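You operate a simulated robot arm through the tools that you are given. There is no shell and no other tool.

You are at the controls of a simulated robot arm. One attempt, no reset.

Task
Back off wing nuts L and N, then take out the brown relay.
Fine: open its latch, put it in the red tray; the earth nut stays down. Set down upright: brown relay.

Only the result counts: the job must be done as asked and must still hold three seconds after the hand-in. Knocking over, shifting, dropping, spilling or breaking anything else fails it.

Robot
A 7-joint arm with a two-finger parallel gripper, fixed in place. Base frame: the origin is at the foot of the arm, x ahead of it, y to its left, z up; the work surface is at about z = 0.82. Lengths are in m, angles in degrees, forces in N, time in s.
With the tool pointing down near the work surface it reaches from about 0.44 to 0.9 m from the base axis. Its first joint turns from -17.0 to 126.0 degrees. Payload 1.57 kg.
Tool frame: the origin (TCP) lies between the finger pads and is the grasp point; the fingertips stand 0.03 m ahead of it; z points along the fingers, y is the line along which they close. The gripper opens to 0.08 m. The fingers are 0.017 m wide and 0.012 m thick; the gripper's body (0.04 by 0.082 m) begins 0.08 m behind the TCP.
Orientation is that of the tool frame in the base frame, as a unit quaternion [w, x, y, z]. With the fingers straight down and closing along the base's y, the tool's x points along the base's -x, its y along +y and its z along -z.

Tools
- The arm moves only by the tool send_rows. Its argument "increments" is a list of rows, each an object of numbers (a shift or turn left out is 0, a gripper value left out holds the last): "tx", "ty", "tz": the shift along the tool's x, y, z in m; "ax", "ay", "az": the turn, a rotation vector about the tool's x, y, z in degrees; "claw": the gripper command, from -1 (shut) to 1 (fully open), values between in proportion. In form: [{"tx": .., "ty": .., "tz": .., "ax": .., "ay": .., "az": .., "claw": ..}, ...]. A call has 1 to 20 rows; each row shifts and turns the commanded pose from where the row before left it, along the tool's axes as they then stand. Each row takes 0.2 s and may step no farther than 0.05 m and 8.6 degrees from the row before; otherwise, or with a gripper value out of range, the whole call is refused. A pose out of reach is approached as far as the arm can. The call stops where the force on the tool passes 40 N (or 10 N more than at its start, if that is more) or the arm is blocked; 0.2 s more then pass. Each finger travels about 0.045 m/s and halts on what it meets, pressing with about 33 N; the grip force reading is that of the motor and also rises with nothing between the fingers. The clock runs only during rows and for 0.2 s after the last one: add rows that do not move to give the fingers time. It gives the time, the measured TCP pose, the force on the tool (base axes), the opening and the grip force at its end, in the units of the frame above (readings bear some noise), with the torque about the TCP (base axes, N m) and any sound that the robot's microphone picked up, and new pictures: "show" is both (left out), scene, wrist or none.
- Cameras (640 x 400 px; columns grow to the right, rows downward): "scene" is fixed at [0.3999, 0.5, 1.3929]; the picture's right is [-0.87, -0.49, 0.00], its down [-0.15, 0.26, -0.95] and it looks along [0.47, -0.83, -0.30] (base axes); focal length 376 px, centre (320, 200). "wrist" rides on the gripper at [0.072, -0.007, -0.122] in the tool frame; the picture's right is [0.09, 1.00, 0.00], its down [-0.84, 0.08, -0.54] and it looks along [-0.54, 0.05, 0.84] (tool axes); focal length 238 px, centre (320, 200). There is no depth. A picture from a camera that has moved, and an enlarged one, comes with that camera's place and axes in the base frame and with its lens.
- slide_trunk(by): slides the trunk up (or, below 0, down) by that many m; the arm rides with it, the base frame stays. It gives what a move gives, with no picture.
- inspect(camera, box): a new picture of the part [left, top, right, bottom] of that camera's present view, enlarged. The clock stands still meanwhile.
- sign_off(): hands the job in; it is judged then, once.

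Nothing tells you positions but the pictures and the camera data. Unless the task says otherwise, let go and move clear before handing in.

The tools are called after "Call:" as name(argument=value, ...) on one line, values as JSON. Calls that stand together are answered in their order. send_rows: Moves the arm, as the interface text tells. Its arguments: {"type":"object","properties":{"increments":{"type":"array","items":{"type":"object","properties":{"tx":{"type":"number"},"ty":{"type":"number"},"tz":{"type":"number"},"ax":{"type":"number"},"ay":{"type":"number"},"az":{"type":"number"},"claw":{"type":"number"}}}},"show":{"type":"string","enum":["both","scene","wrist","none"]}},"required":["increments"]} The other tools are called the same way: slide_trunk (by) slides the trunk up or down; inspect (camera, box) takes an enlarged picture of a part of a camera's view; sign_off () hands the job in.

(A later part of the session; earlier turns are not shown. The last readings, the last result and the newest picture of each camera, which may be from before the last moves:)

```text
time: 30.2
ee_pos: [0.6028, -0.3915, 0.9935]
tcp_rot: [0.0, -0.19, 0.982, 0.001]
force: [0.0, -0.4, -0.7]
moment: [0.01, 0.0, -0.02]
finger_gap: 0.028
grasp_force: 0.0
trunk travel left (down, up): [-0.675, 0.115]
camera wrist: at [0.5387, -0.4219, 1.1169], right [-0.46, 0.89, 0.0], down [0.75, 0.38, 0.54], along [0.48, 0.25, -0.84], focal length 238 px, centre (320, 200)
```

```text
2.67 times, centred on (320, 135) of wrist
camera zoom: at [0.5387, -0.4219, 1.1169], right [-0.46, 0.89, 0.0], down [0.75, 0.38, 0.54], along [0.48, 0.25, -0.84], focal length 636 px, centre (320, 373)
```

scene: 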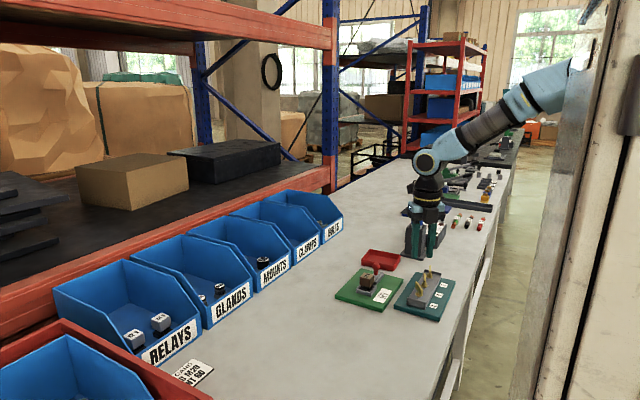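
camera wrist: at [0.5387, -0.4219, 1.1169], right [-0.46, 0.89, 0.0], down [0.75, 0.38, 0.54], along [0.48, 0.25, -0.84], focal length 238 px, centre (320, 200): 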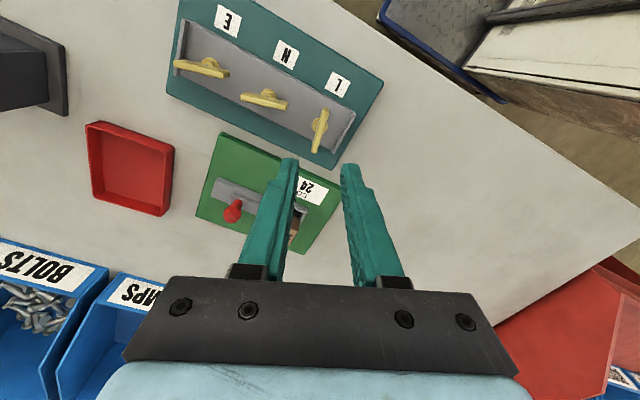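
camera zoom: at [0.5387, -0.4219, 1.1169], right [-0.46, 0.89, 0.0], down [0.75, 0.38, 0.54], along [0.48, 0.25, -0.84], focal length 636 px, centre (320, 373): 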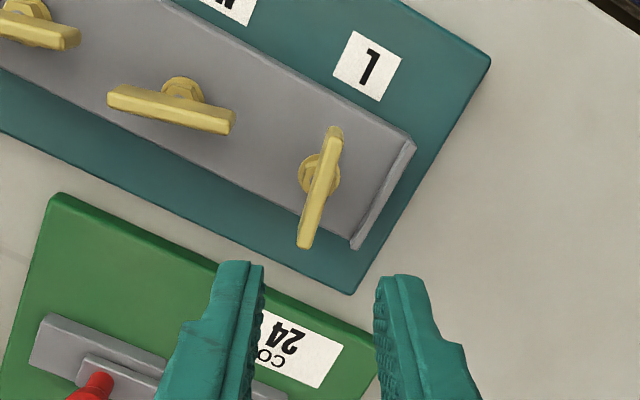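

Nut L is at its 270° stop. N gets the same treatment: I'll move over it and rotate the gripper to line up with its wing.

Call:
send_rows(increments=[{"tx": 0.0114, "ty": -0.0275, "claw": -0.1}, {"tx": 0.0114, "ty": -0.0275}, {"az": 8.5}, {"az": 8.5}, {"az": 8.5}, {"az": 8.5}, {"az": 8.5}, {"az": 8.5}, {"az": 8.5}, {"az": 8.5}, {"az": 8.5}, {"az": 8.5}, {"az": 8.5}, {"az": 4}, {}], show="wrist")

Call:
inspect(camera="wrist", box=[200, 60, 440, 210])

```text
time: 33.4
ee_pos: [0.6037, -0.4497, 0.9934]
tcp_rot: [-0.001, 0.613, 0.79, 0.0]
force: [0.9, -0.4, -0.6]
moment: [0.01, 0.0, -0.02]
finger_gap: 0.0359
grasp_force: 0.2
trunk travel left (down, up): [-0.675, 0.115]
camera wrist: at [0.578, -0.3802, 1.1165], right [0.94, 0.34, 0.0], down [0.28, -0.79, 0.54], along [0.18, -0.51, -0.84], focal length 238 px, centre (320, 200)
```

wrist: 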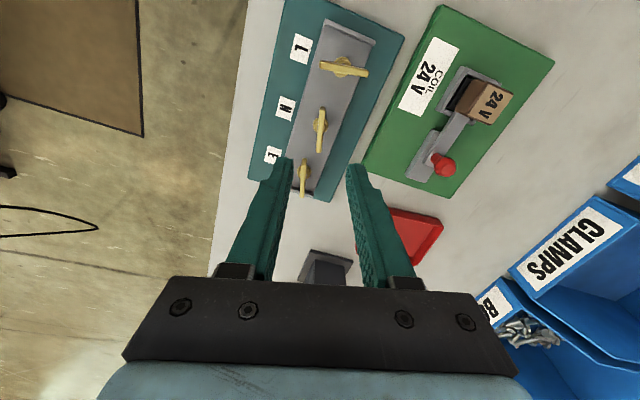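

```text
2.67 times, centred on (320, 135) of wrist
camera zoom: at [0.578, -0.3802, 1.1165], right [0.94, 0.34, 0.0], down [0.28, -0.79, 0.54], along [0.18, -0.51, -0.84], focal length 636 px, centre (320, 373)
```

zoom: 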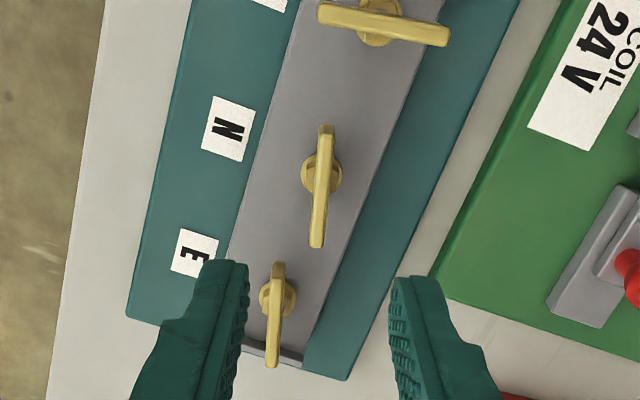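

The gripper is centred and aligned on N. I'll descend, grip it and unscrew.

Call:
send_rows(increments=[{"tz": 0.03}, {"tz": 0.03}, {"tz": 0.03}, {"tz": 0.007}, {}, {"claw": -1}, {"claw": -1}, {"claw": -1}, {"claw": -1}], show="wrist")

```text
time: 35.4
ee_pos: [0.6017, -0.4497, 0.8982]
tcp_rot: [0.001, 0.613, 0.79, 0.0]
force: [0.5, -0.5, 0.5]
moment: [-0.05, -0.03, -0.04]
finger_gap: 0.0056
grasp_force: 25.8
trunk travel left (down, up): [-0.675, 0.115]
camera wrist: at [0.5788, -0.3808, 1.0198], right [0.94, 0.34, 0.0], down [0.28, -0.79, 0.54], along [0.18, -0.51, -0.84], focal length 238 px, centre (320, 200)
```

wrist: 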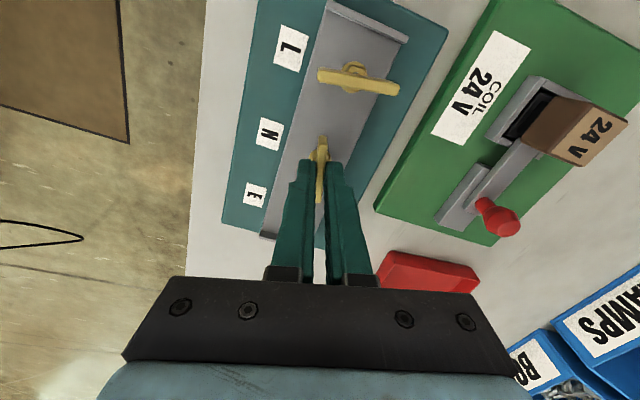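

Call:
send_rows(increments=[{"az": -8, "tz": -0.0002}, {"az": -8, "tz": -0.0002}, {"az": -8, "tz": -0.0002}, {"az": -8, "tz": -0.0002}, {"az": -8, "tz": -0.0002}], show="wrist")

```text
time: 36.6
ee_pos: [0.6022, -0.4508, 0.8978]
tcp_rot: [0.001, 0.305, 0.952, 0.0]
force: [3.0, -4.5, -0.1]
moment: [-0.1, -0.05, -0.03]
finger_gap: 0.0052
grasp_force: 25.8
trunk travel left (down, up): [-0.675, 0.115]
camera wrist: at [0.5405, -0.4125, 1.0207], right [0.5, 0.86, 0.0], down [0.73, -0.42, 0.54], along [0.47, -0.27, -0.84], focal length 238 px, centre (320, 200)
```

wrist: 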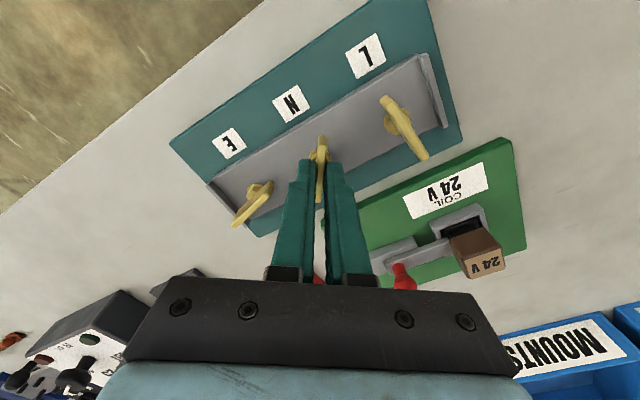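

Call:
send_rows(increments=[{"az": -8, "tz": -0.0002}, {"az": -8, "tz": -0.0002}, {"az": -8, "tz": -0.0002}, {"az": -8, "tz": -0.0002}, {"az": -8, "tz": -0.0002}], show="wrist")

```text
time: 37.8
ee_pos: [0.6029, -0.4513, 0.901]
tcp_rot: [0.0, -0.04, 0.999, -0.001]
force: [2.6, -8.9, 0.8]
moment: [-0.19, 0.01, 0.01]
finger_gap: 0.0057
grasp_force: 25.4
trunk travel left (down, up): [-0.675, 0.115]
camera wrist: at [0.5316, -0.4613, 1.0216], right [-0.17, 0.99, 0.0], down [0.83, 0.14, 0.54], along [0.53, 0.09, -0.84], focal length 238 px, centre (320, 200)
```

wrist: 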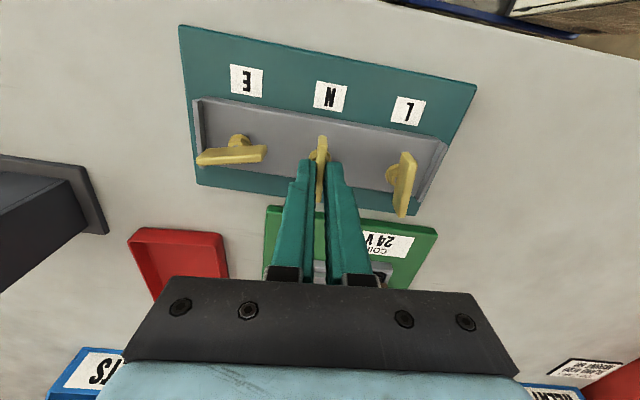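

Call:
send_rows(increments=[{"ty": -0.0015}, {"az": -8, "tz": -0.0002}, {"az": -8, "tz": -0.0002}, {"az": -8, "tz": -0.0002}, {"az": -8, "tz": -0.0002}, {"az": -8, "tz": -0.0002}], show="wrist")

```text
time: 39.2
ee_pos: [0.6023, -0.451, 0.9013]
tcp_rot: [0.0, -0.379, 0.925, -0.001]
force: [3.6, 1.6, 0.3]
moment: [-0.11, 0.01, -0.05]
finger_gap: 0.0055
grasp_force: 25.3
trunk travel left (down, up): [-0.675, 0.115]
camera wrist: at [0.5564, -0.5047, 1.0225], right [-0.76, 0.64, 0.0], down [0.54, 0.64, 0.54], along [0.35, 0.41, -0.84], focal length 238 px, centre (320, 200)
```

wrist: 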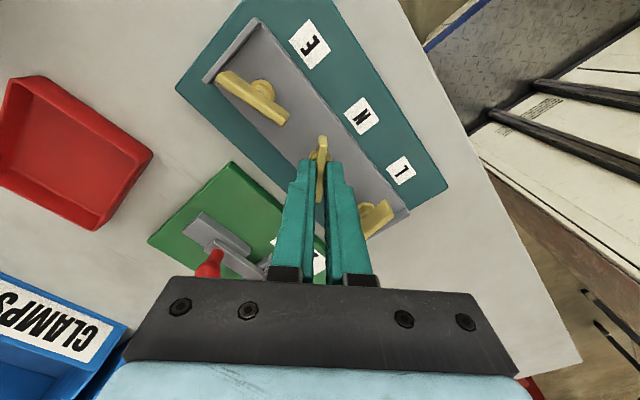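

Call:
send_rows(increments=[{"az": -8, "tz": -0.0002}, {"az": -8, "tz": -0.0002}, {"az": -8, "tz": -0.0002}, {"az": -8, "tz": -0.0002}, {"az": -8, "tz": -0.0002}], show="none")

Call:
send_rows(increments=[{"az": -8, "tz": -0.0002}, {"az": -8, "tz": -0.0002}, {"az": -8, "tz": -0.0002}], show="wrist")

```text
time: 40.4
ee_pos: [0.6029, -0.4527, 0.9014]
tcp_rot: [0.001, -0.673, 0.74, 0.0]
force: [4.9, 3.8, -0.7]
moment: [-0.07, -0.11, -0.04]
finger_gap: 0.0056
grasp_force: 24.8
trunk travel left (down, up): [-0.675, 0.115]
```

```text
time: 41.2
ee_pos: [0.6023, -0.4511, 0.9025]
tcp_rot: [0.001, 0.812, -0.584, 0.0]
force: [8.5, 5.0, 0.7]
moment: [0.37, -0.13, -0.02]
finger_gap: 0.0054
grasp_force: 25.2
trunk travel left (down, up): [-0.675, 0.115]
camera wrist: at [0.6326, -0.5156, 1.0241], right [-0.91, -0.41, 0.0], down [-0.34, 0.77, 0.54], along [-0.22, 0.5, -0.84], focal length 238 px, centre (320, 200)
```

wrist: 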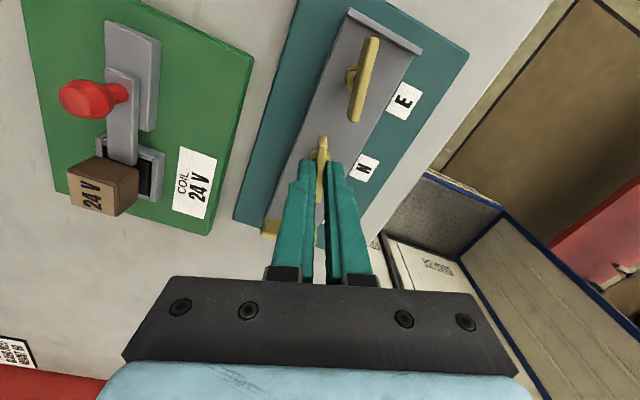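

Call:
send_rows(increments=[{"ty": -0.0015}, {"az": -8, "tz": -0.0002}, {"az": -8, "tz": -0.0002}, {}, {"claw": -0.3}, {"claw": -0.3}, {"claw": -0.3}, {"tz": -0.03}, {"tz": -0.03}, {"tz": -0.03}], show="none")

Call:
send_rows(increments=[{"az": 8.5}, {"az": 8.5}, {"az": 8.5}, {"az": 8.5}, {"az": 8.5}, {"az": 8.5}, {"az": 8.5}, {"az": 8.5}, {"az": 8.5}, {"az": 8.5}, {"az": 8.5}, {"az": 8.5}, {"az": 8.5}, {"az": 8.5}, {"az": 8.5}, {"az": 8.5}, {"az": 8.5}, {"az": 8.5}, {"az": 8.5}, {"az": 8.5}], show="none")

Call:
send_rows(increments=[{"az": 8.5, "claw": -0.2}, {}, {}], show="wrist")

Call:
inspect(camera="wrist", box=[200, 60, 440, 210])

Call:
inspect(camera="scene", box=[400, 255, 450, 305])

```text
time: 43.4
ee_pos: [0.6044, -0.4517, 0.9939]
tcp_rot: [0.0, 0.885, -0.466, 0.0]
force: [-1.0, -0.6, -0.9]
moment: [0.04, 0.0, 0.0]
finger_gap: 0.0277
grasp_force: 0.0
trunk travel left (down, up): [-0.675, 0.115]
```

```text
time: 47.6
ee_pos: [0.603, -0.4516, 0.9932]
tcp_rot: [-0.001, 0.389, 0.921, 0.0]
force: [0.2, 0.3, 0.7]
moment: [0.0, -0.02, 0.0]
finger_gap: 0.0282
grasp_force: 0.0
trunk travel left (down, up): [-0.675, 0.115]
```

```text
time: 48.4
ee_pos: [0.6049, -0.4506, 0.9906]
tcp_rot: [0.0, 0.455, 0.891, 0.0]
force: [0.3, 0.7, 0.0]
moment: [-0.01, -0.02, -0.01]
finger_gap: 0.0321
grasp_force: 0.2
trunk travel left (down, up): [-0.675, 0.115]
camera wrist: at [0.5565, -0.395, 1.1148], right [0.75, 0.66, 0.0], down [0.55, -0.63, 0.54], along [0.36, -0.41, -0.84], focal length 238 px, centre (320, 200)
```

wrist: 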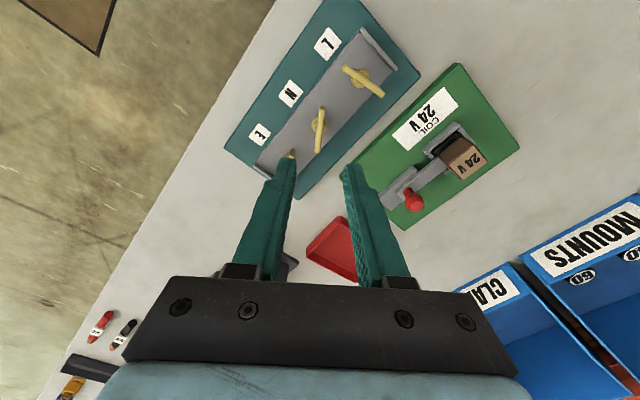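

```text
2.67 times, centred on (320, 135) of wrist
camera zoom: at [0.5565, -0.395, 1.1148], right [0.75, 0.66, 0.0], down [0.55, -0.63, 0.54], along [0.36, -0.41, -0.84], focal length 636 px, centre (320, 373)
```

zoom: 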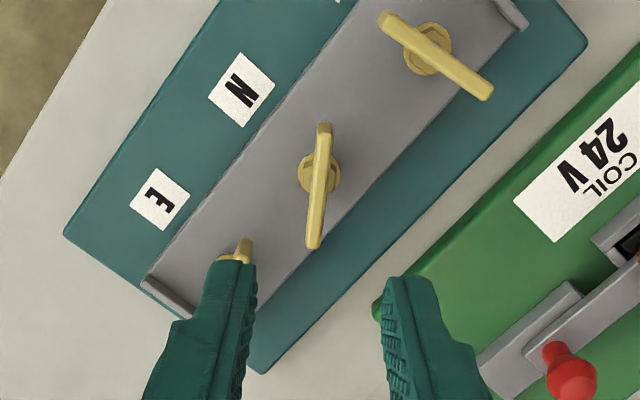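

```text
8.00 times, centred on (425, 280) of scene
camera zoom: at [0.3999, 0.5, 1.3929], right [-0.87, -0.49, 0.0], down [-0.15, 0.26, -0.95], along [0.47, -0.83, -0.3], focal length 3008 px, centre (-520, -440)
```

zoom: 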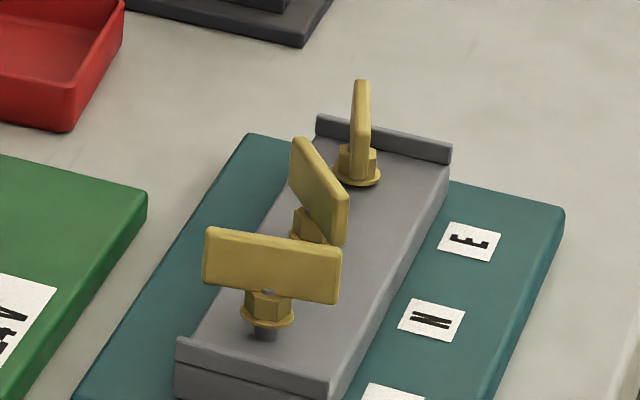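

Call:
send_rows(increments=[{"tx": 0.001, "tz": 0.03}, {"tz": 0.03}, {"tz": 0.0295}, {}, {"claw": -1}, {"claw": -1}, {"claw": -1}, {"claw": -1}], show="wrist")

Call:
send_rows(increments=[{"az": -8, "tz": -0.0002}, {"az": -8, "tz": -0.0002}, {"az": -8, "tz": -0.0002}, {"az": -8, "tz": -0.0002}, {"az": -8, "tz": -0.0002}, {"az": -8, "tz": -0.0002}], show="wrist")

```text
time: 50.2
ee_pos: [0.6029, -0.4506, 0.9035]
tcp_rot: [0.0, 0.454, 0.891, 0.0]
force: [-0.7, -0.9, -0.1]
moment: [-0.14, -0.05, -0.01]
finger_gap: 0.0054
grasp_force: 25.2
trunk travel left (down, up): [-0.675, 0.115]
camera wrist: at [0.5556, -0.3947, 1.0253], right [0.75, 0.66, 0.0], down [0.55, -0.63, 0.54], along [0.36, -0.41, -0.84], focal length 238 px, centre (320, 200)
```

wrist: 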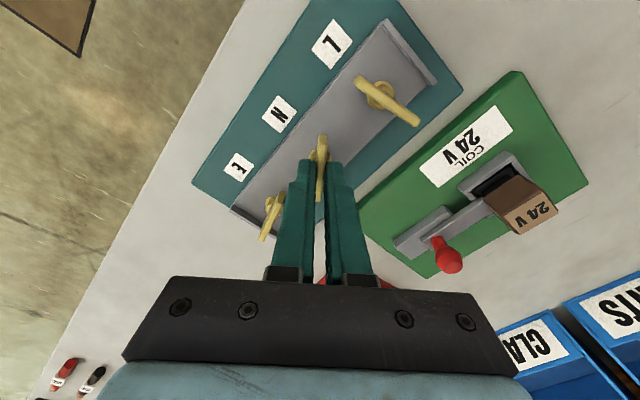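

```text
time: 51.6
ee_pos: [0.603, -0.4511, 0.904]
tcp_rot: [0.0, 0.052, 0.999, 0.0]
force: [-2.8, -5.4, 0.0]
moment: [-0.17, -0.22, -0.02]
finger_gap: 0.0053
grasp_force: 26.1
trunk travel left (down, up): [-0.675, 0.115]
camera wrist: at [0.5309, -0.4482, 1.0264], right [0.01, 1.0, 0.0], down [0.84, -0.01, 0.54], along [0.54, -0.01, -0.84], focal length 238 px, centre (320, 200)
```

wrist: 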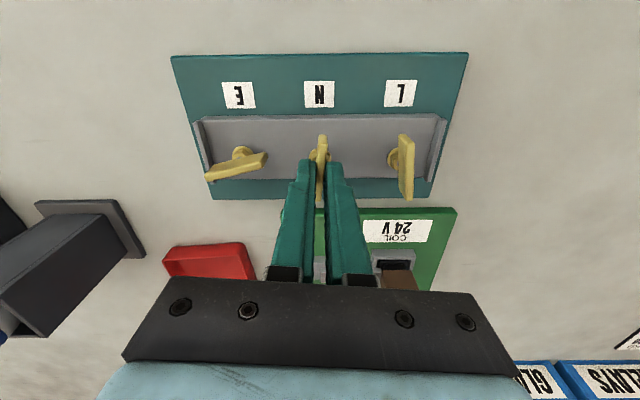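

Call:
send_rows(increments=[{"az": -7, "tz": -0.0002}, {"az": -7, "tz": -0.0002}, {"az": -6, "tz": -0.0002}], show="none")

```text
time: 52.4
ee_pos: [0.603, -0.4514, 0.9049]
tcp_rot: [-0.001, -0.122, 0.993, 0.0]
force: [-3.4, -6.0, 0.9]
moment: [-0.16, 0.01, -0.51]
finger_gap: 0.0065
grasp_force: 26.3
trunk travel left (down, up): [-0.675, 0.115]
```

Nut N has also reached its stop, with the torque up and the gap starting to open. I'll release it, lift, square up the gripper and move to look at the latch and relay.

Call:
send_rows(increments=[{"az": 4}, {"claw": -0.3}, {"claw": -0.3}, {"claw": -0.3}, {"tz": -0.03}, {"tz": -0.03}, {"tz": -0.03}, {"az": 5}, {"az": 5, "claw": 0.6}, {"tx": -0.025, "ty": 0.01}, {"tx": -0.025, "ty": 0.01}, {}], show="both")

Call:
inspect(camera="wrist", box=[220, 120, 420, 245])

Call:
inspect(camera="scene", box=[400, 255, 450, 305])

```text
time: 55.0
ee_pos: [0.6533, -0.4296, 0.9945]
tcp_rot: [0.0, 0.002, 1.0, 0.0]
force: [-0.4, 0.4, -0.2]
moment: [0.03, 0.01, -0.02]
finger_gap: 0.0641
grasp_force: 0.0
trunk travel left (down, up): [-0.675, 0.115]
camera wrist: at [0.5813, -0.4348, 1.1174], right [-0.09, 1.0, 0.0], down [0.84, 0.08, 0.54], along [0.54, 0.05, -0.84], focal length 238 px, centre (320, 200)
```

scene: 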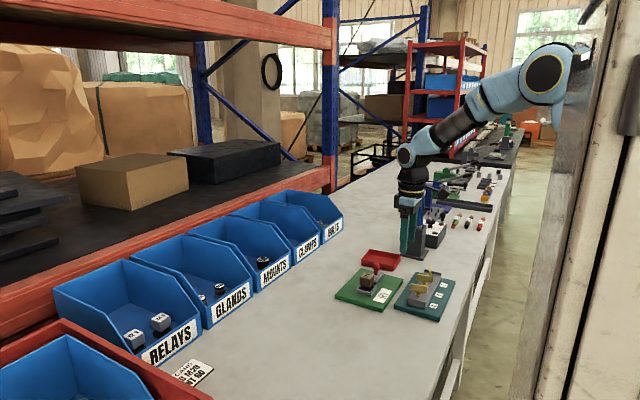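
wrist: 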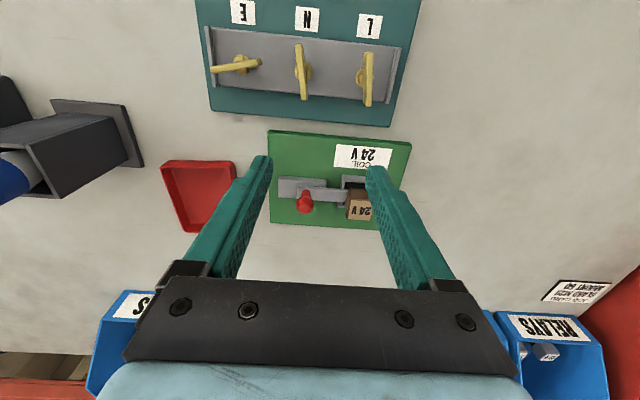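

```text
3.20 times, centred on (320, 182) of wrist
camera zoom: at [0.5813, -0.4348, 1.1174], right [-0.09, 1.0, 0.0], down [0.84, 0.08, 0.54], along [0.54, 0.05, -0.84], focal length 763 px, centre (320, 256)
```

zoom: 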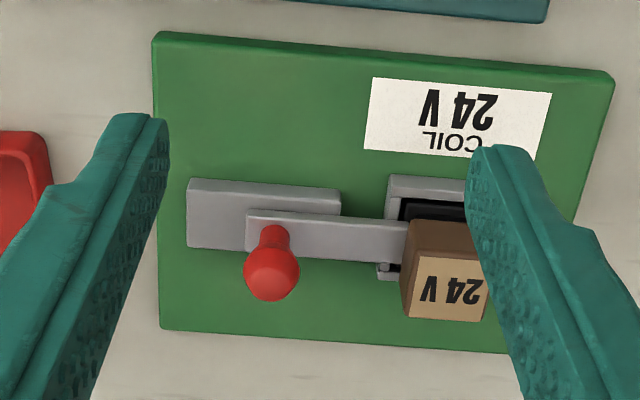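

```text
8.00 times, centred on (425, 280) of scene
camera zoom: at [0.3999, 0.5, 1.3929], right [-0.87, -0.49, 0.0], down [-0.15, 0.26, -0.95], along [0.47, -0.83, -0.3], focal length 3008 px, centre (-520, -440)
```

zoom: 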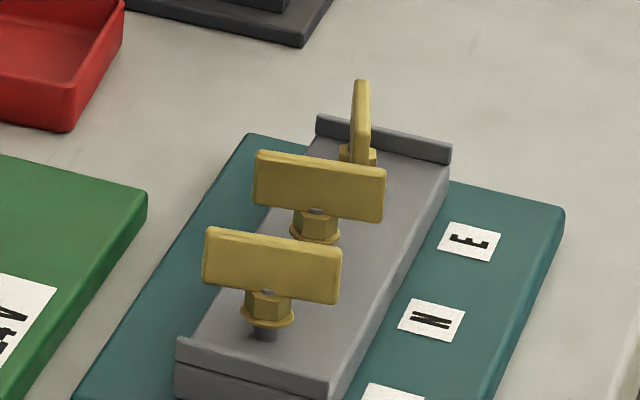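

Both L and N are up and E is still down. Now a closer look at the latch and relay.

Call:
inspect(camera="scene", box=[350, 255, 400, 305])

Call:
inspect(camera="wrist", box=[260, 165, 380, 240])

```text
8.00 times, centred on (375, 280) of scene
camera zoom: at [0.3999, 0.5, 1.3929], right [-0.87, -0.49, 0.0], down [-0.15, 0.26, -0.95], along [0.47, -0.83, -0.3], focal length 3008 px, centre (-120, -440)
```

zoom: 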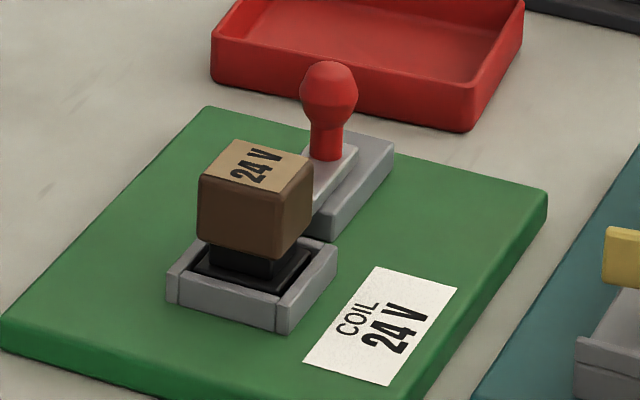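

```text
5.33 times, centred on (320, 202) of wrist
camera zoom: at [0.5813, -0.4348, 1.1174], right [-0.09, 1.0, 0.0], down [0.84, 0.08, 0.54], along [0.54, 0.05, -0.84], focal length 1271 px, centre (320, 187)
```

zoom: 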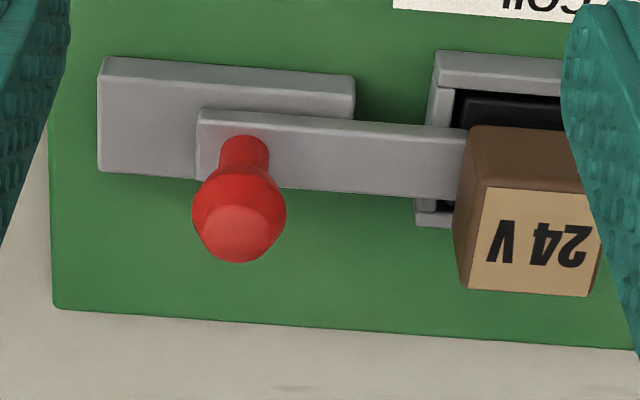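

The knob's ball is at about (0.742, -0.438, 0.880) and the relay cap is centred at about (0.743, -0.371), with its top at z≈0.883. I'll move over the knob, turn the gripper 90° so it closes along x, and check alignment.

Call:
send_rows(increments=[{"tx": -0.045, "ty": -0.004, "claw": 0.1}, {"tx": -0.0445, "ty": -0.0044}, {"az": 8.5}, {"az": 8.5}, {"az": 8.5}, {"az": 8.5}, {"az": 8.5}, {"az": 8.5}, {"az": 8.5}, {"az": 8.5}, {"az": 8.5}, {"az": 8.5}, {"az": 5}, {}], show="both")

Call:
inspect(camera="wrist", box=[220, 60, 420, 185])

```text
time: 58.0
ee_pos: [0.7427, -0.4395, 0.9936]
tcp_rot: [0.0, 0.708, 0.706, 0.0]
force: [0.1, 0.5, -0.7]
moment: [-0.04, -0.01, 0.01]
finger_gap: 0.0442
grasp_force: 0.0
trunk travel left (down, up): [-0.675, 0.115]
camera wrist: at [0.7365, -0.3651, 1.1169], right [1.0, 0.09, 0.0], down [0.08, -0.84, 0.54], along [0.05, -0.54, -0.84], focal length 238 px, centre (320, 200)
```

scene: 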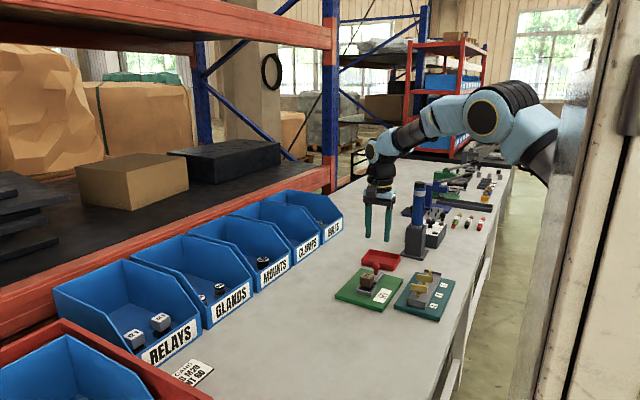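
wrist: 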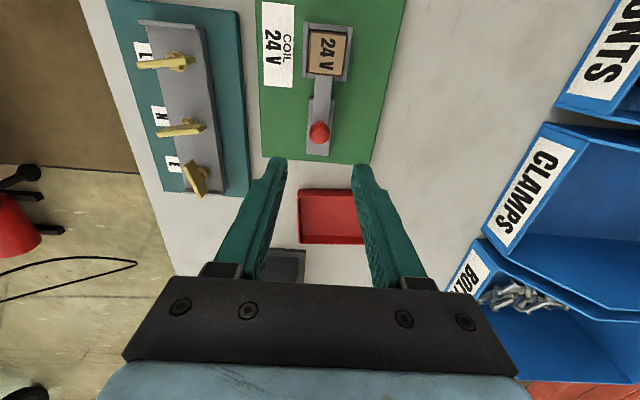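

```text
3.20 times, centred on (320, 122) of wrist
camera zoom: at [0.7365, -0.3651, 1.1169], right [1.0, 0.09, 0.0], down [0.08, -0.84, 0.54], along [0.05, -0.54, -0.84], focal length 763 px, centre (320, 448)
```

zoom: 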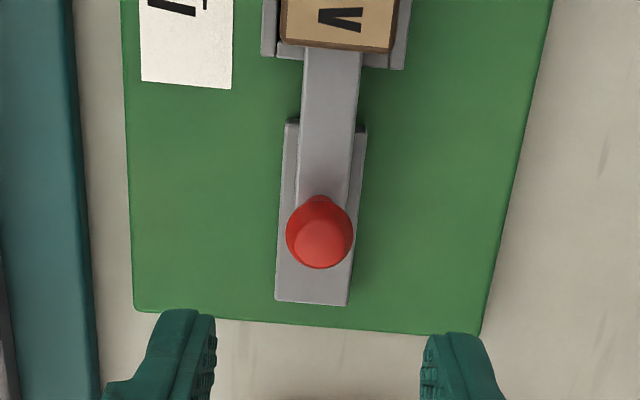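

The gripper is centred on the knob. I'll lower until the pads straddle the ball, with the tips clear of the slide bar, and close.

Call:
send_rows(increments=[{"tz": 0.03}, {"tz": 0.03}, {"tz": 0.03}, {"tz": 0.0085}, {}, {"claw": -1}, {"claw": -1}, {"claw": -1}, {"claw": -1}], show="both")

Call:
inspect(camera="scene", box=[340, 230, 420, 310])

```text
time: 60.0
ee_pos: [0.7419, -0.4397, 0.8954]
tcp_rot: [-0.001, 0.708, 0.706, 0.0]
force: [4.8, -2.1, -1.1]
moment: [-0.24, -0.13, 0.0]
finger_gap: 0.0189
grasp_force: 32.5
trunk travel left (down, up): [-0.675, 0.115]
camera wrist: at [0.7362, -0.3656, 1.0179], right [1.0, 0.09, 0.0], down [0.08, -0.84, 0.54], along [0.05, -0.54, -0.84], focal length 238 px, centre (320, 200)
```

scene: 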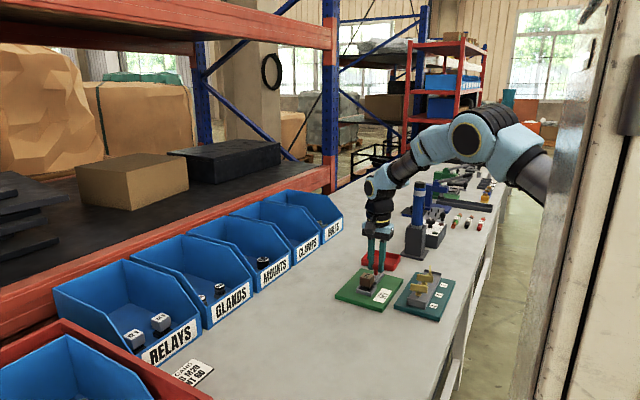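
wrist: 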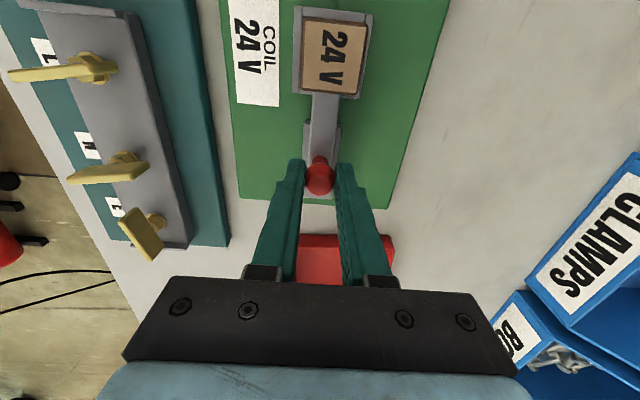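

```text
5.00 times, centred on (380, 270) of scene
camera zoom: at [0.3999, 0.5, 1.3929], right [-0.87, -0.49, 0.0], down [-0.15, 0.26, -0.95], along [0.47, -0.83, -0.3], focal length 1880 px, centre (20, -150)
```

zoom: 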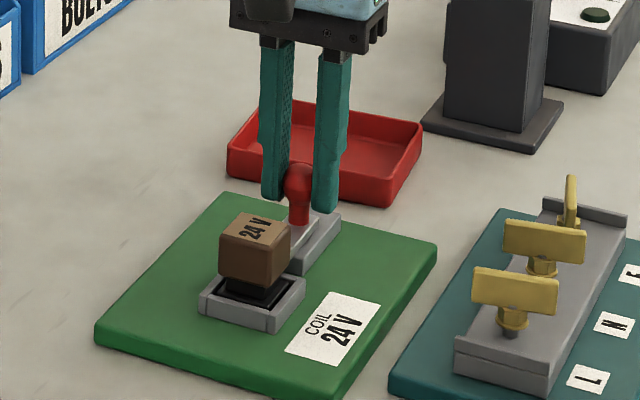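

The knob is gripped with a 19 mm gap. I'll slide the bolt away from the relay, towards -y, in small steps while watching the force.

Call:
send_rows(increments=[{"tx": -0.004}, {"tx": -0.004}, {"tx": -0.004}], show="wrist")

```text
time: 60.8
ee_pos: [0.743, -0.4499, 0.8969]
tcp_rot: [0.0, 0.708, 0.706, 0.0]
force: [3.4, 0.4, -0.4]
moment: [-0.39, -0.07, 0.12]
finger_gap: 0.0191
grasp_force: 33.5
trunk travel left (down, up): [-0.675, 0.115]
camera wrist: at [0.7364, -0.3773, 1.0179], right [1.0, 0.09, 0.0], down [0.08, -0.84, 0.54], along [0.05, -0.54, -0.84], focal length 238 px, centre (320, 200)
```

wrist: 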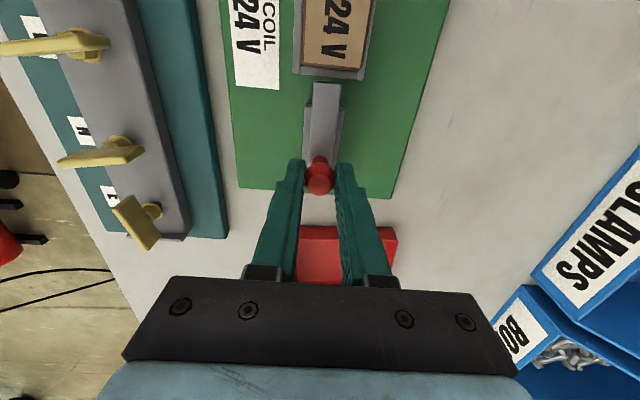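

The bolt slides easily and its end is clear of the relay socket. I'll keep going until its stop.

Call:
send_rows(increments=[{"tx": -0.003}, {"tx": -0.003}, {"tx": -0.003}], show="wrist")

```text
time: 61.6
ee_pos: [0.7445, -0.459, 0.8962]
tcp_rot: [0.0, 0.708, 0.706, 0.0]
force: [1.1, 0.3, -0.4]
moment: [0.4, -0.03, -0.06]
finger_gap: 0.0187
grasp_force: 32.7
trunk travel left (down, up): [-0.675, 0.115]
camera wrist: at [0.7364, -0.3864, 1.0179], right [1.0, 0.09, 0.0], down [0.08, -0.84, 0.54], along [0.05, -0.54, -0.84], focal length 238 px, centre (320, 200)
```

wrist: 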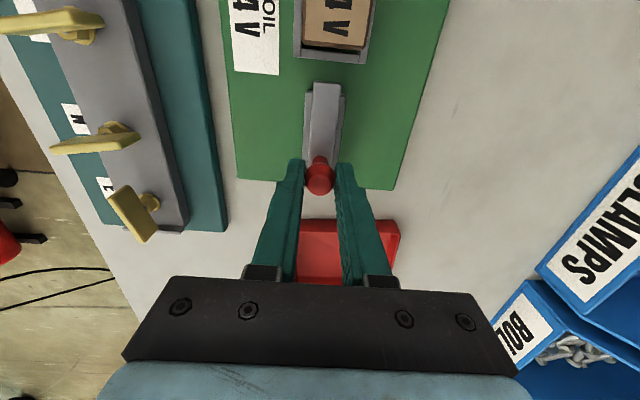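

Call:
send_rows(increments=[{"tx": -0.003}, {"tx": -0.002}], show="wrist")

Call:
inspect(camera="wrist", box=[240, 20, 400, 220])

```text
time: 62.2
ee_pos: [0.7434, -0.4605, 0.8957]
tcp_rot: [-0.001, 0.707, 0.707, 0.0]
force: [-6.8, 18.8, -0.3]
moment: [-0.26, 0.02, 0.03]
finger_gap: 0.019
grasp_force: 32.9
trunk travel left (down, up): [-0.675, 0.115]
camera wrist: at [0.7365, -0.3884, 1.0182], right [1.0, 0.09, 0.0], down [0.08, -0.84, 0.54], along [0.05, -0.54, -0.84], focal length 238 px, centre (320, 200)
```

wrist: 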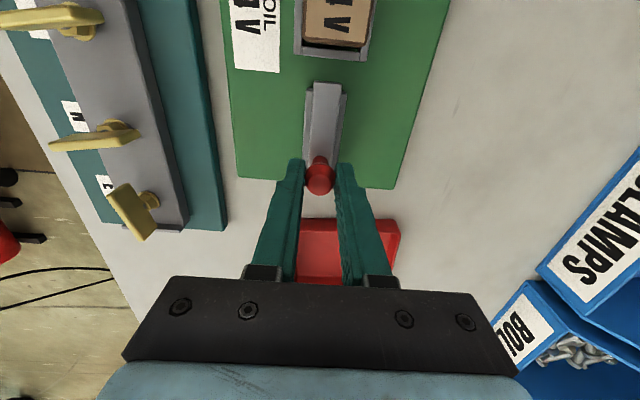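

```text
2.00 times, centred on (320, 120) of wrist
camera zoom: at [0.7365, -0.3884, 1.0182], right [1.0, 0.09, 0.0], down [0.08, -0.84, 0.54], along [0.05, -0.54, -0.84], focal length 477 px, centre (320, 360)
```

zoom: 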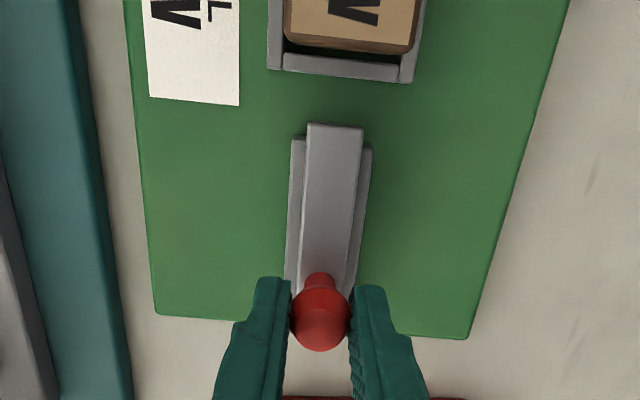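

The latch has reached its stop at about 22 mm of travel. I'll relax the pull, let go of the knob, lift and check that the latch stays open.

Call:
send_rows(increments=[{"tx": 0.0025}, {"claw": 0.1}, {"claw": 0.1}, {"claw": 0.1}, {"tz": -0.03}, {"tz": -0.03}, {"tz": -0.03}, {"tx": 0.03}, {"tx": 0.03}, {}], show="both")

Call:
inspect(camera="scene", box=[340, 230, 420, 310])

Call:
inspect(camera="wrist", box=[220, 60, 420, 185])

```text
time: 64.4
ee_pos: [0.7434, -0.4019, 0.9874]
tcp_rot: [0.001, 0.707, 0.707, 0.0]
force: [0.4, -0.2, 0.2]
moment: [-0.02, -0.01, 0.02]
finger_gap: 0.0438
grasp_force: 0.1
trunk travel left (down, up): [-0.675, 0.115]
camera wrist: at [0.7367, -0.3282, 1.1085], right [1.0, 0.09, 0.0], down [0.08, -0.84, 0.54], along [0.05, -0.54, -0.84], focal length 238 px, centre (320, 200)
```

scene: 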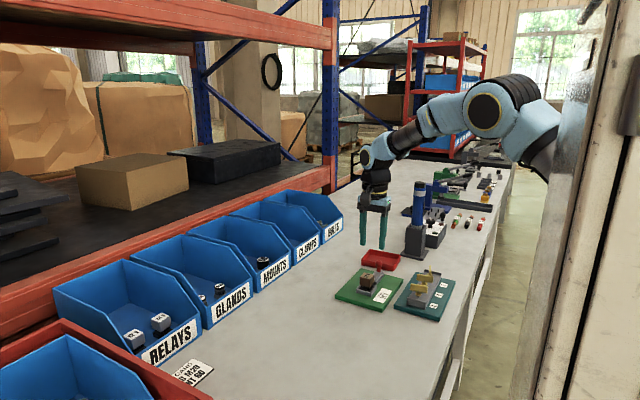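
wrist: 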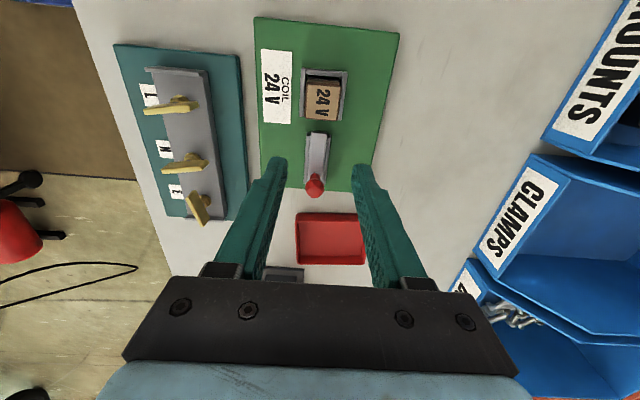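

```text
5.00 times, centred on (380, 270) of scene
camera zoom: at [0.3999, 0.5, 1.3929], right [-0.87, -0.49, 0.0], down [-0.15, 0.26, -0.95], along [0.47, -0.83, -0.3], focal length 1880 px, centre (20, -150)
```

zoom: 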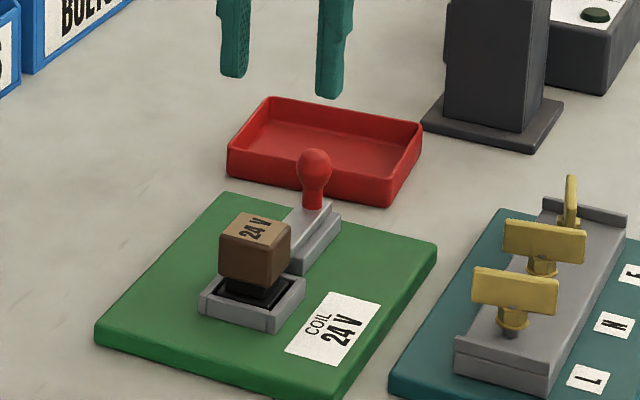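

```text
3.20 times, centred on (320, 122) of wrist
camera zoom: at [0.7367, -0.3282, 1.1085], right [1.0, 0.09, 0.0], down [0.08, -0.84, 0.54], along [0.05, -0.54, -0.84], focal length 763 px, centre (320, 448)
```

zoom: 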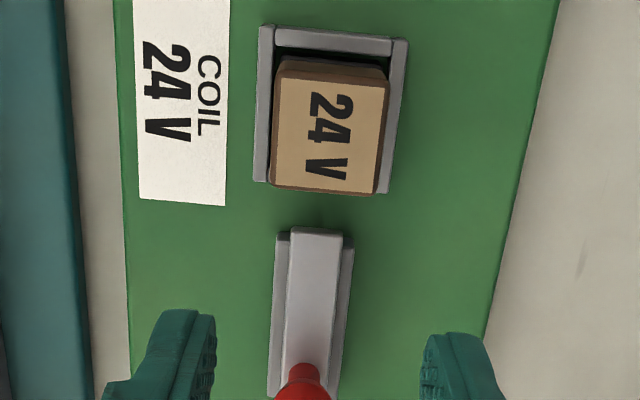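

The latch stays open and the relay is free at about (0.743, -0.370). The tray is near the reach limit, so before grasping I'll test reach above it with an empty gripper.

Call:
send_rows(increments=[{"tx": -0.04, "ty": 0.0035}, {"tx": -0.04, "ty": 0.0035}, {"tx": -0.04, "ty": 0.0035}, {"tx": -0.038, "ty": 0.0035}, {}], show="both")

```text
time: 65.6
ee_pos: [0.7561, -0.5605, 0.9873]
tcp_rot: [-0.001, 0.708, 0.706, 0.001]
force: [-0.2, 0.9, 0.5]
moment: [0.05, 0.04, 0.0]
finger_gap: 0.0438
grasp_force: 0.0
trunk travel left (down, up): [-0.675, 0.115]
camera wrist: at [0.7501, -0.4869, 1.1091], right [1.0, 0.09, 0.0], down [0.08, -0.84, 0.54], along [0.05, -0.54, -0.84], focal length 238 px, centre (320, 200)
```

scene: 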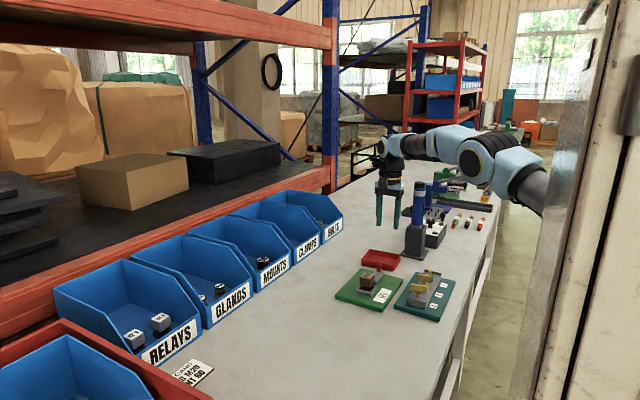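
wrist: 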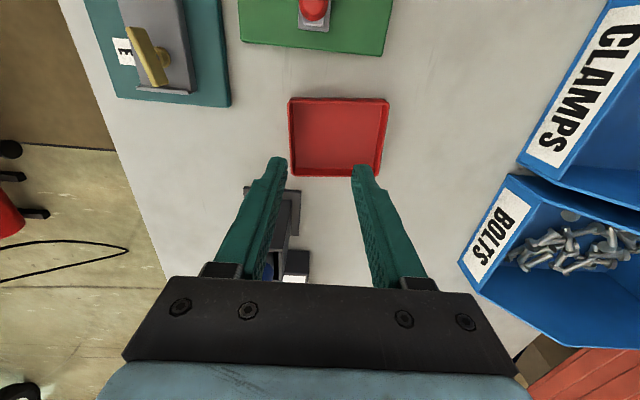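

Call:
send_rows(increments=[{"ty": 0.006, "tz": 0.02}, {"tz": 0.025}, {"tz": 0.02}, {}, {}], show="both")

Call:
inspect(camera="scene", box=[340, 200, 440, 300])

```text
time: 66.8
ee_pos: [0.7632, -0.5603, 0.9221]
tcp_rot: [0.0, 0.708, 0.706, 0.0]
force: [0.5, 0.8, 0.0]
moment: [0.0, -0.02, -0.01]
finger_gap: 0.0442
grasp_force: 0.1
trunk travel left (down, up): [-0.675, 0.115]
camera wrist: at [0.7561, -0.4864, 1.0438], right [1.0, 0.09, 0.0], down [0.08, -0.84, 0.54], along [0.05, -0.54, -0.84], focal length 238 px, centre (320, 200)
```

scene: 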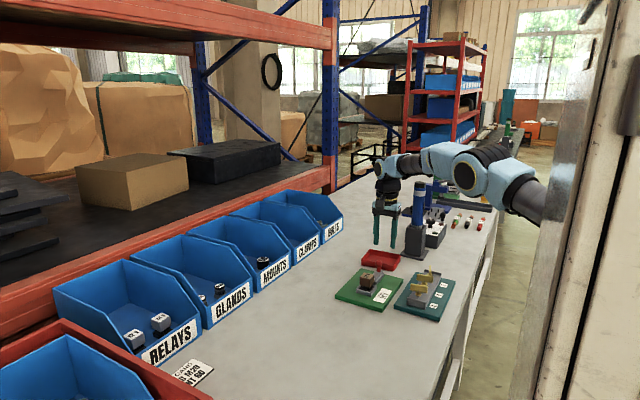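
wrist: 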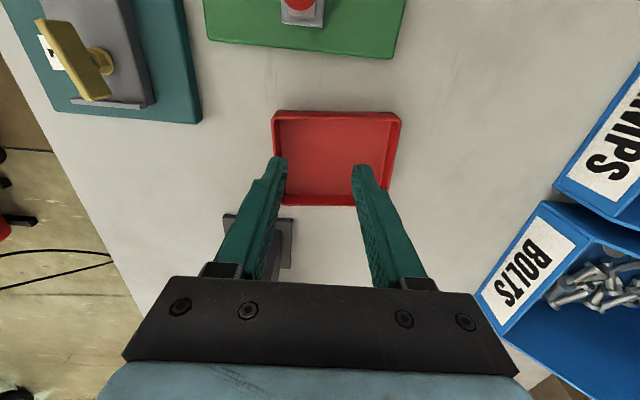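

```text
4.00 times, centred on (390, 250) of scene
camera zoom: at [0.3999, 0.5, 1.3929], right [-0.87, -0.49, 0.0], down [-0.15, 0.26, -0.95], along [0.47, -0.83, -0.3], focal length 1504 px, centre (40, 0)
```

zoom: 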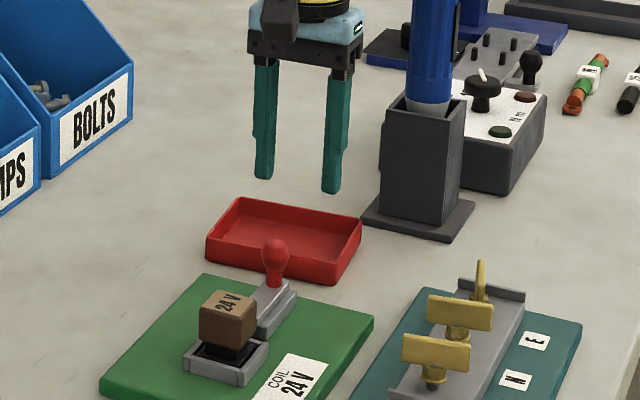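

The tray is reachable. Now I'll go back over the relay, set the gripper opening and check alignment before grasping.

Call:
send_rows(increments=[{"tz": -0.035, "claw": 0.25}, {"tz": -0.03}, {"tx": 0.04, "ty": -0.004}, {"tx": 0.04, "ty": -0.004}, {"tx": 0.04, "ty": -0.004}, {"tx": 0.04, "ty": -0.004}, {"tx": 0.03, "ty": -0.004}, {}], show="both")

Call:
inspect(camera="wrist", box=[220, 60, 420, 185])

```text
time: 68.6
ee_pos: [0.7427, -0.3711, 0.9865]
tcp_rot: [0.0, 0.707, 0.707, 0.001]
force: [0.3, -0.1, 0.5]
moment: [-0.01, -0.03, -0.01]
finger_gap: 0.0501
grasp_force: 0.0
trunk travel left (down, up): [-0.675, 0.115]
camera wrist: at [0.7366, -0.2971, 1.1086], right [1.0, 0.09, 0.0], down [0.08, -0.84, 0.54], along [0.05, -0.54, -0.84], focal length 238 px, centre (320, 200)
```

scene: 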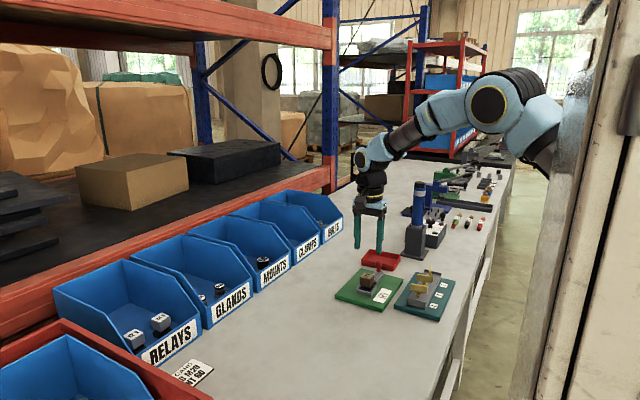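
wrist: 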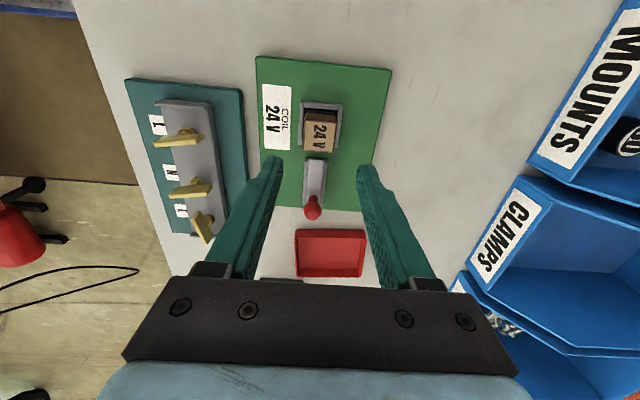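

```text
3.20 times, centred on (320, 122) of wrist
camera zoom: at [0.7366, -0.2971, 1.1086], right [1.0, 0.09, 0.0], down [0.08, -0.84, 0.54], along [0.05, -0.54, -0.84], focal length 763 px, centre (320, 448)
```

zoom: 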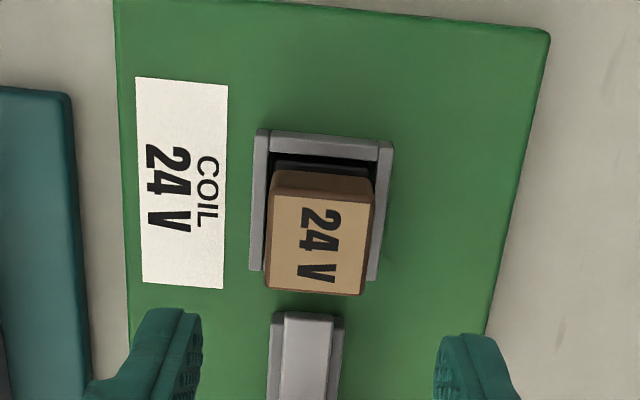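

The gripper is centred on the relay. I'll descend so the pads cover the cap, with the tips about 6 mm above the socket wall, and close gently.

Call:
send_rows(increments=[{"tz": 0.03}, {"tz": 0.03}, {"tz": 0.025}, {"tz": 0.0125}, {}, {"claw": -1}, {"claw": -1}, {"claw": -1}, {"claw": -1}], show="both")

Call:
inspect(camera="scene", box=[340, 240, 400, 300])

```text
time: 70.6
ee_pos: [0.743, -0.3706, 0.8891]
tcp_rot: [0.0, 0.708, 0.706, 0.0]
force: [-0.4, -0.3, 0.5]
moment: [-0.01, 0.0, 0.0]
finger_gap: 0.0307
grasp_force: 32.7
trunk travel left (down, up): [-0.675, 0.115]
camera wrist: at [0.7362, -0.297, 1.0108], right [1.0, 0.09, 0.0], down [0.08, -0.84, 0.54], along [0.05, -0.54, -0.84], focal length 238 px, centre (320, 200)
```

scene: 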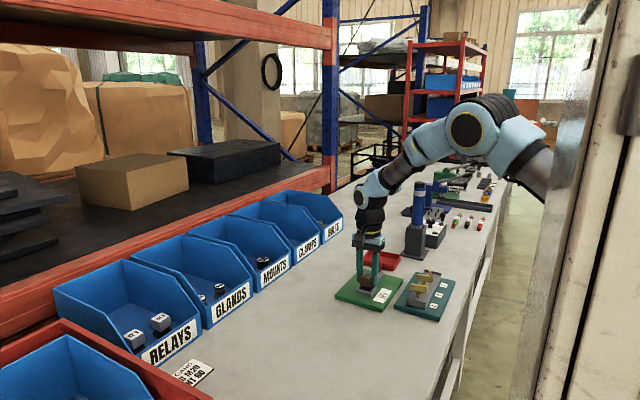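
wrist: 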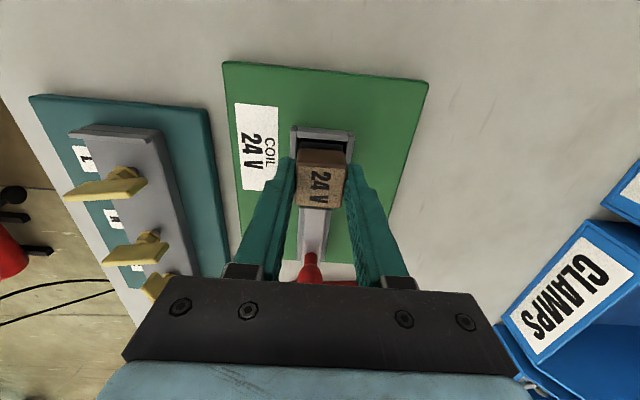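

```text
6.67 times, centred on (370, 270) of scene
camera zoom: at [0.3999, 0.5, 1.3929], right [-0.87, -0.49, 0.0], down [-0.15, 0.26, -0.95], along [0.47, -0.83, -0.3], focal length 2507 px, centre (-13, -267)
```

zoom: 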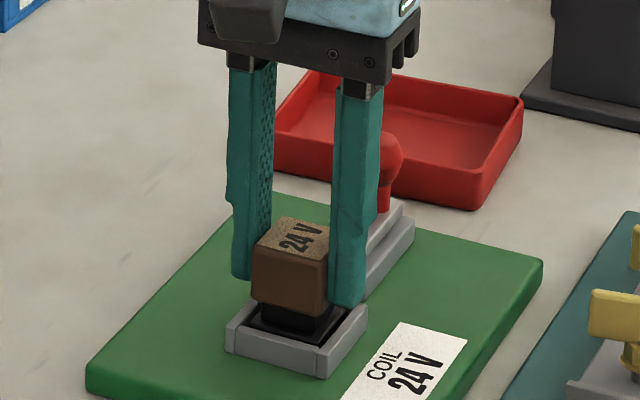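

The relay cap is gripped with a 30.7 mm gap. I'll pull straight up slowly and watch the force.

Call:
send_rows(increments=[{"tz": -0.003}, {"tz": -0.003}, {"tz": -0.003}, {"tz": -0.003}], show="scene")

Call:
inspect(camera="scene", box=[340, 240, 400, 300])

```text
time: 71.6
ee_pos: [0.7422, -0.37, 0.9003]
tcp_rot: [0.0, 0.708, 0.706, 0.0]
force: [-0.1, 0.5, -0.9]
moment: [0.04, -0.01, -0.02]
finger_gap: 0.0307
grasp_force: 33.5
trunk travel left (down, up): [-0.675, 0.115]
```

scene: 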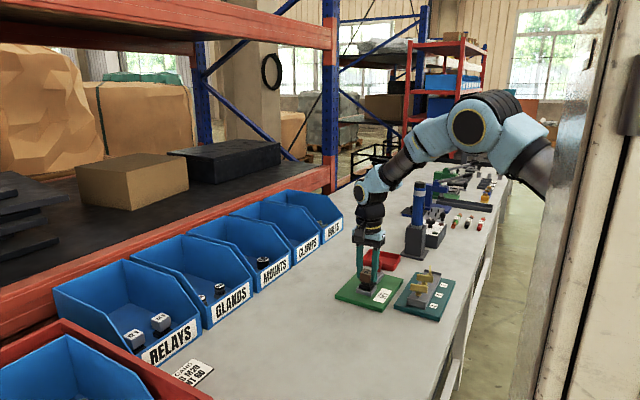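

```text
6.67 times, centred on (370, 270) of scene
camera zoom: at [0.3999, 0.5, 1.3929], right [-0.87, -0.49, 0.0], down [-0.15, 0.26, -0.95], along [0.47, -0.83, -0.3], focal length 2507 px, centre (-13, -267)
```

zoom: 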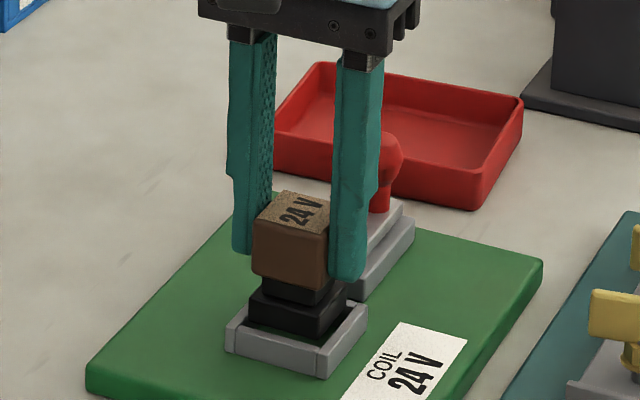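

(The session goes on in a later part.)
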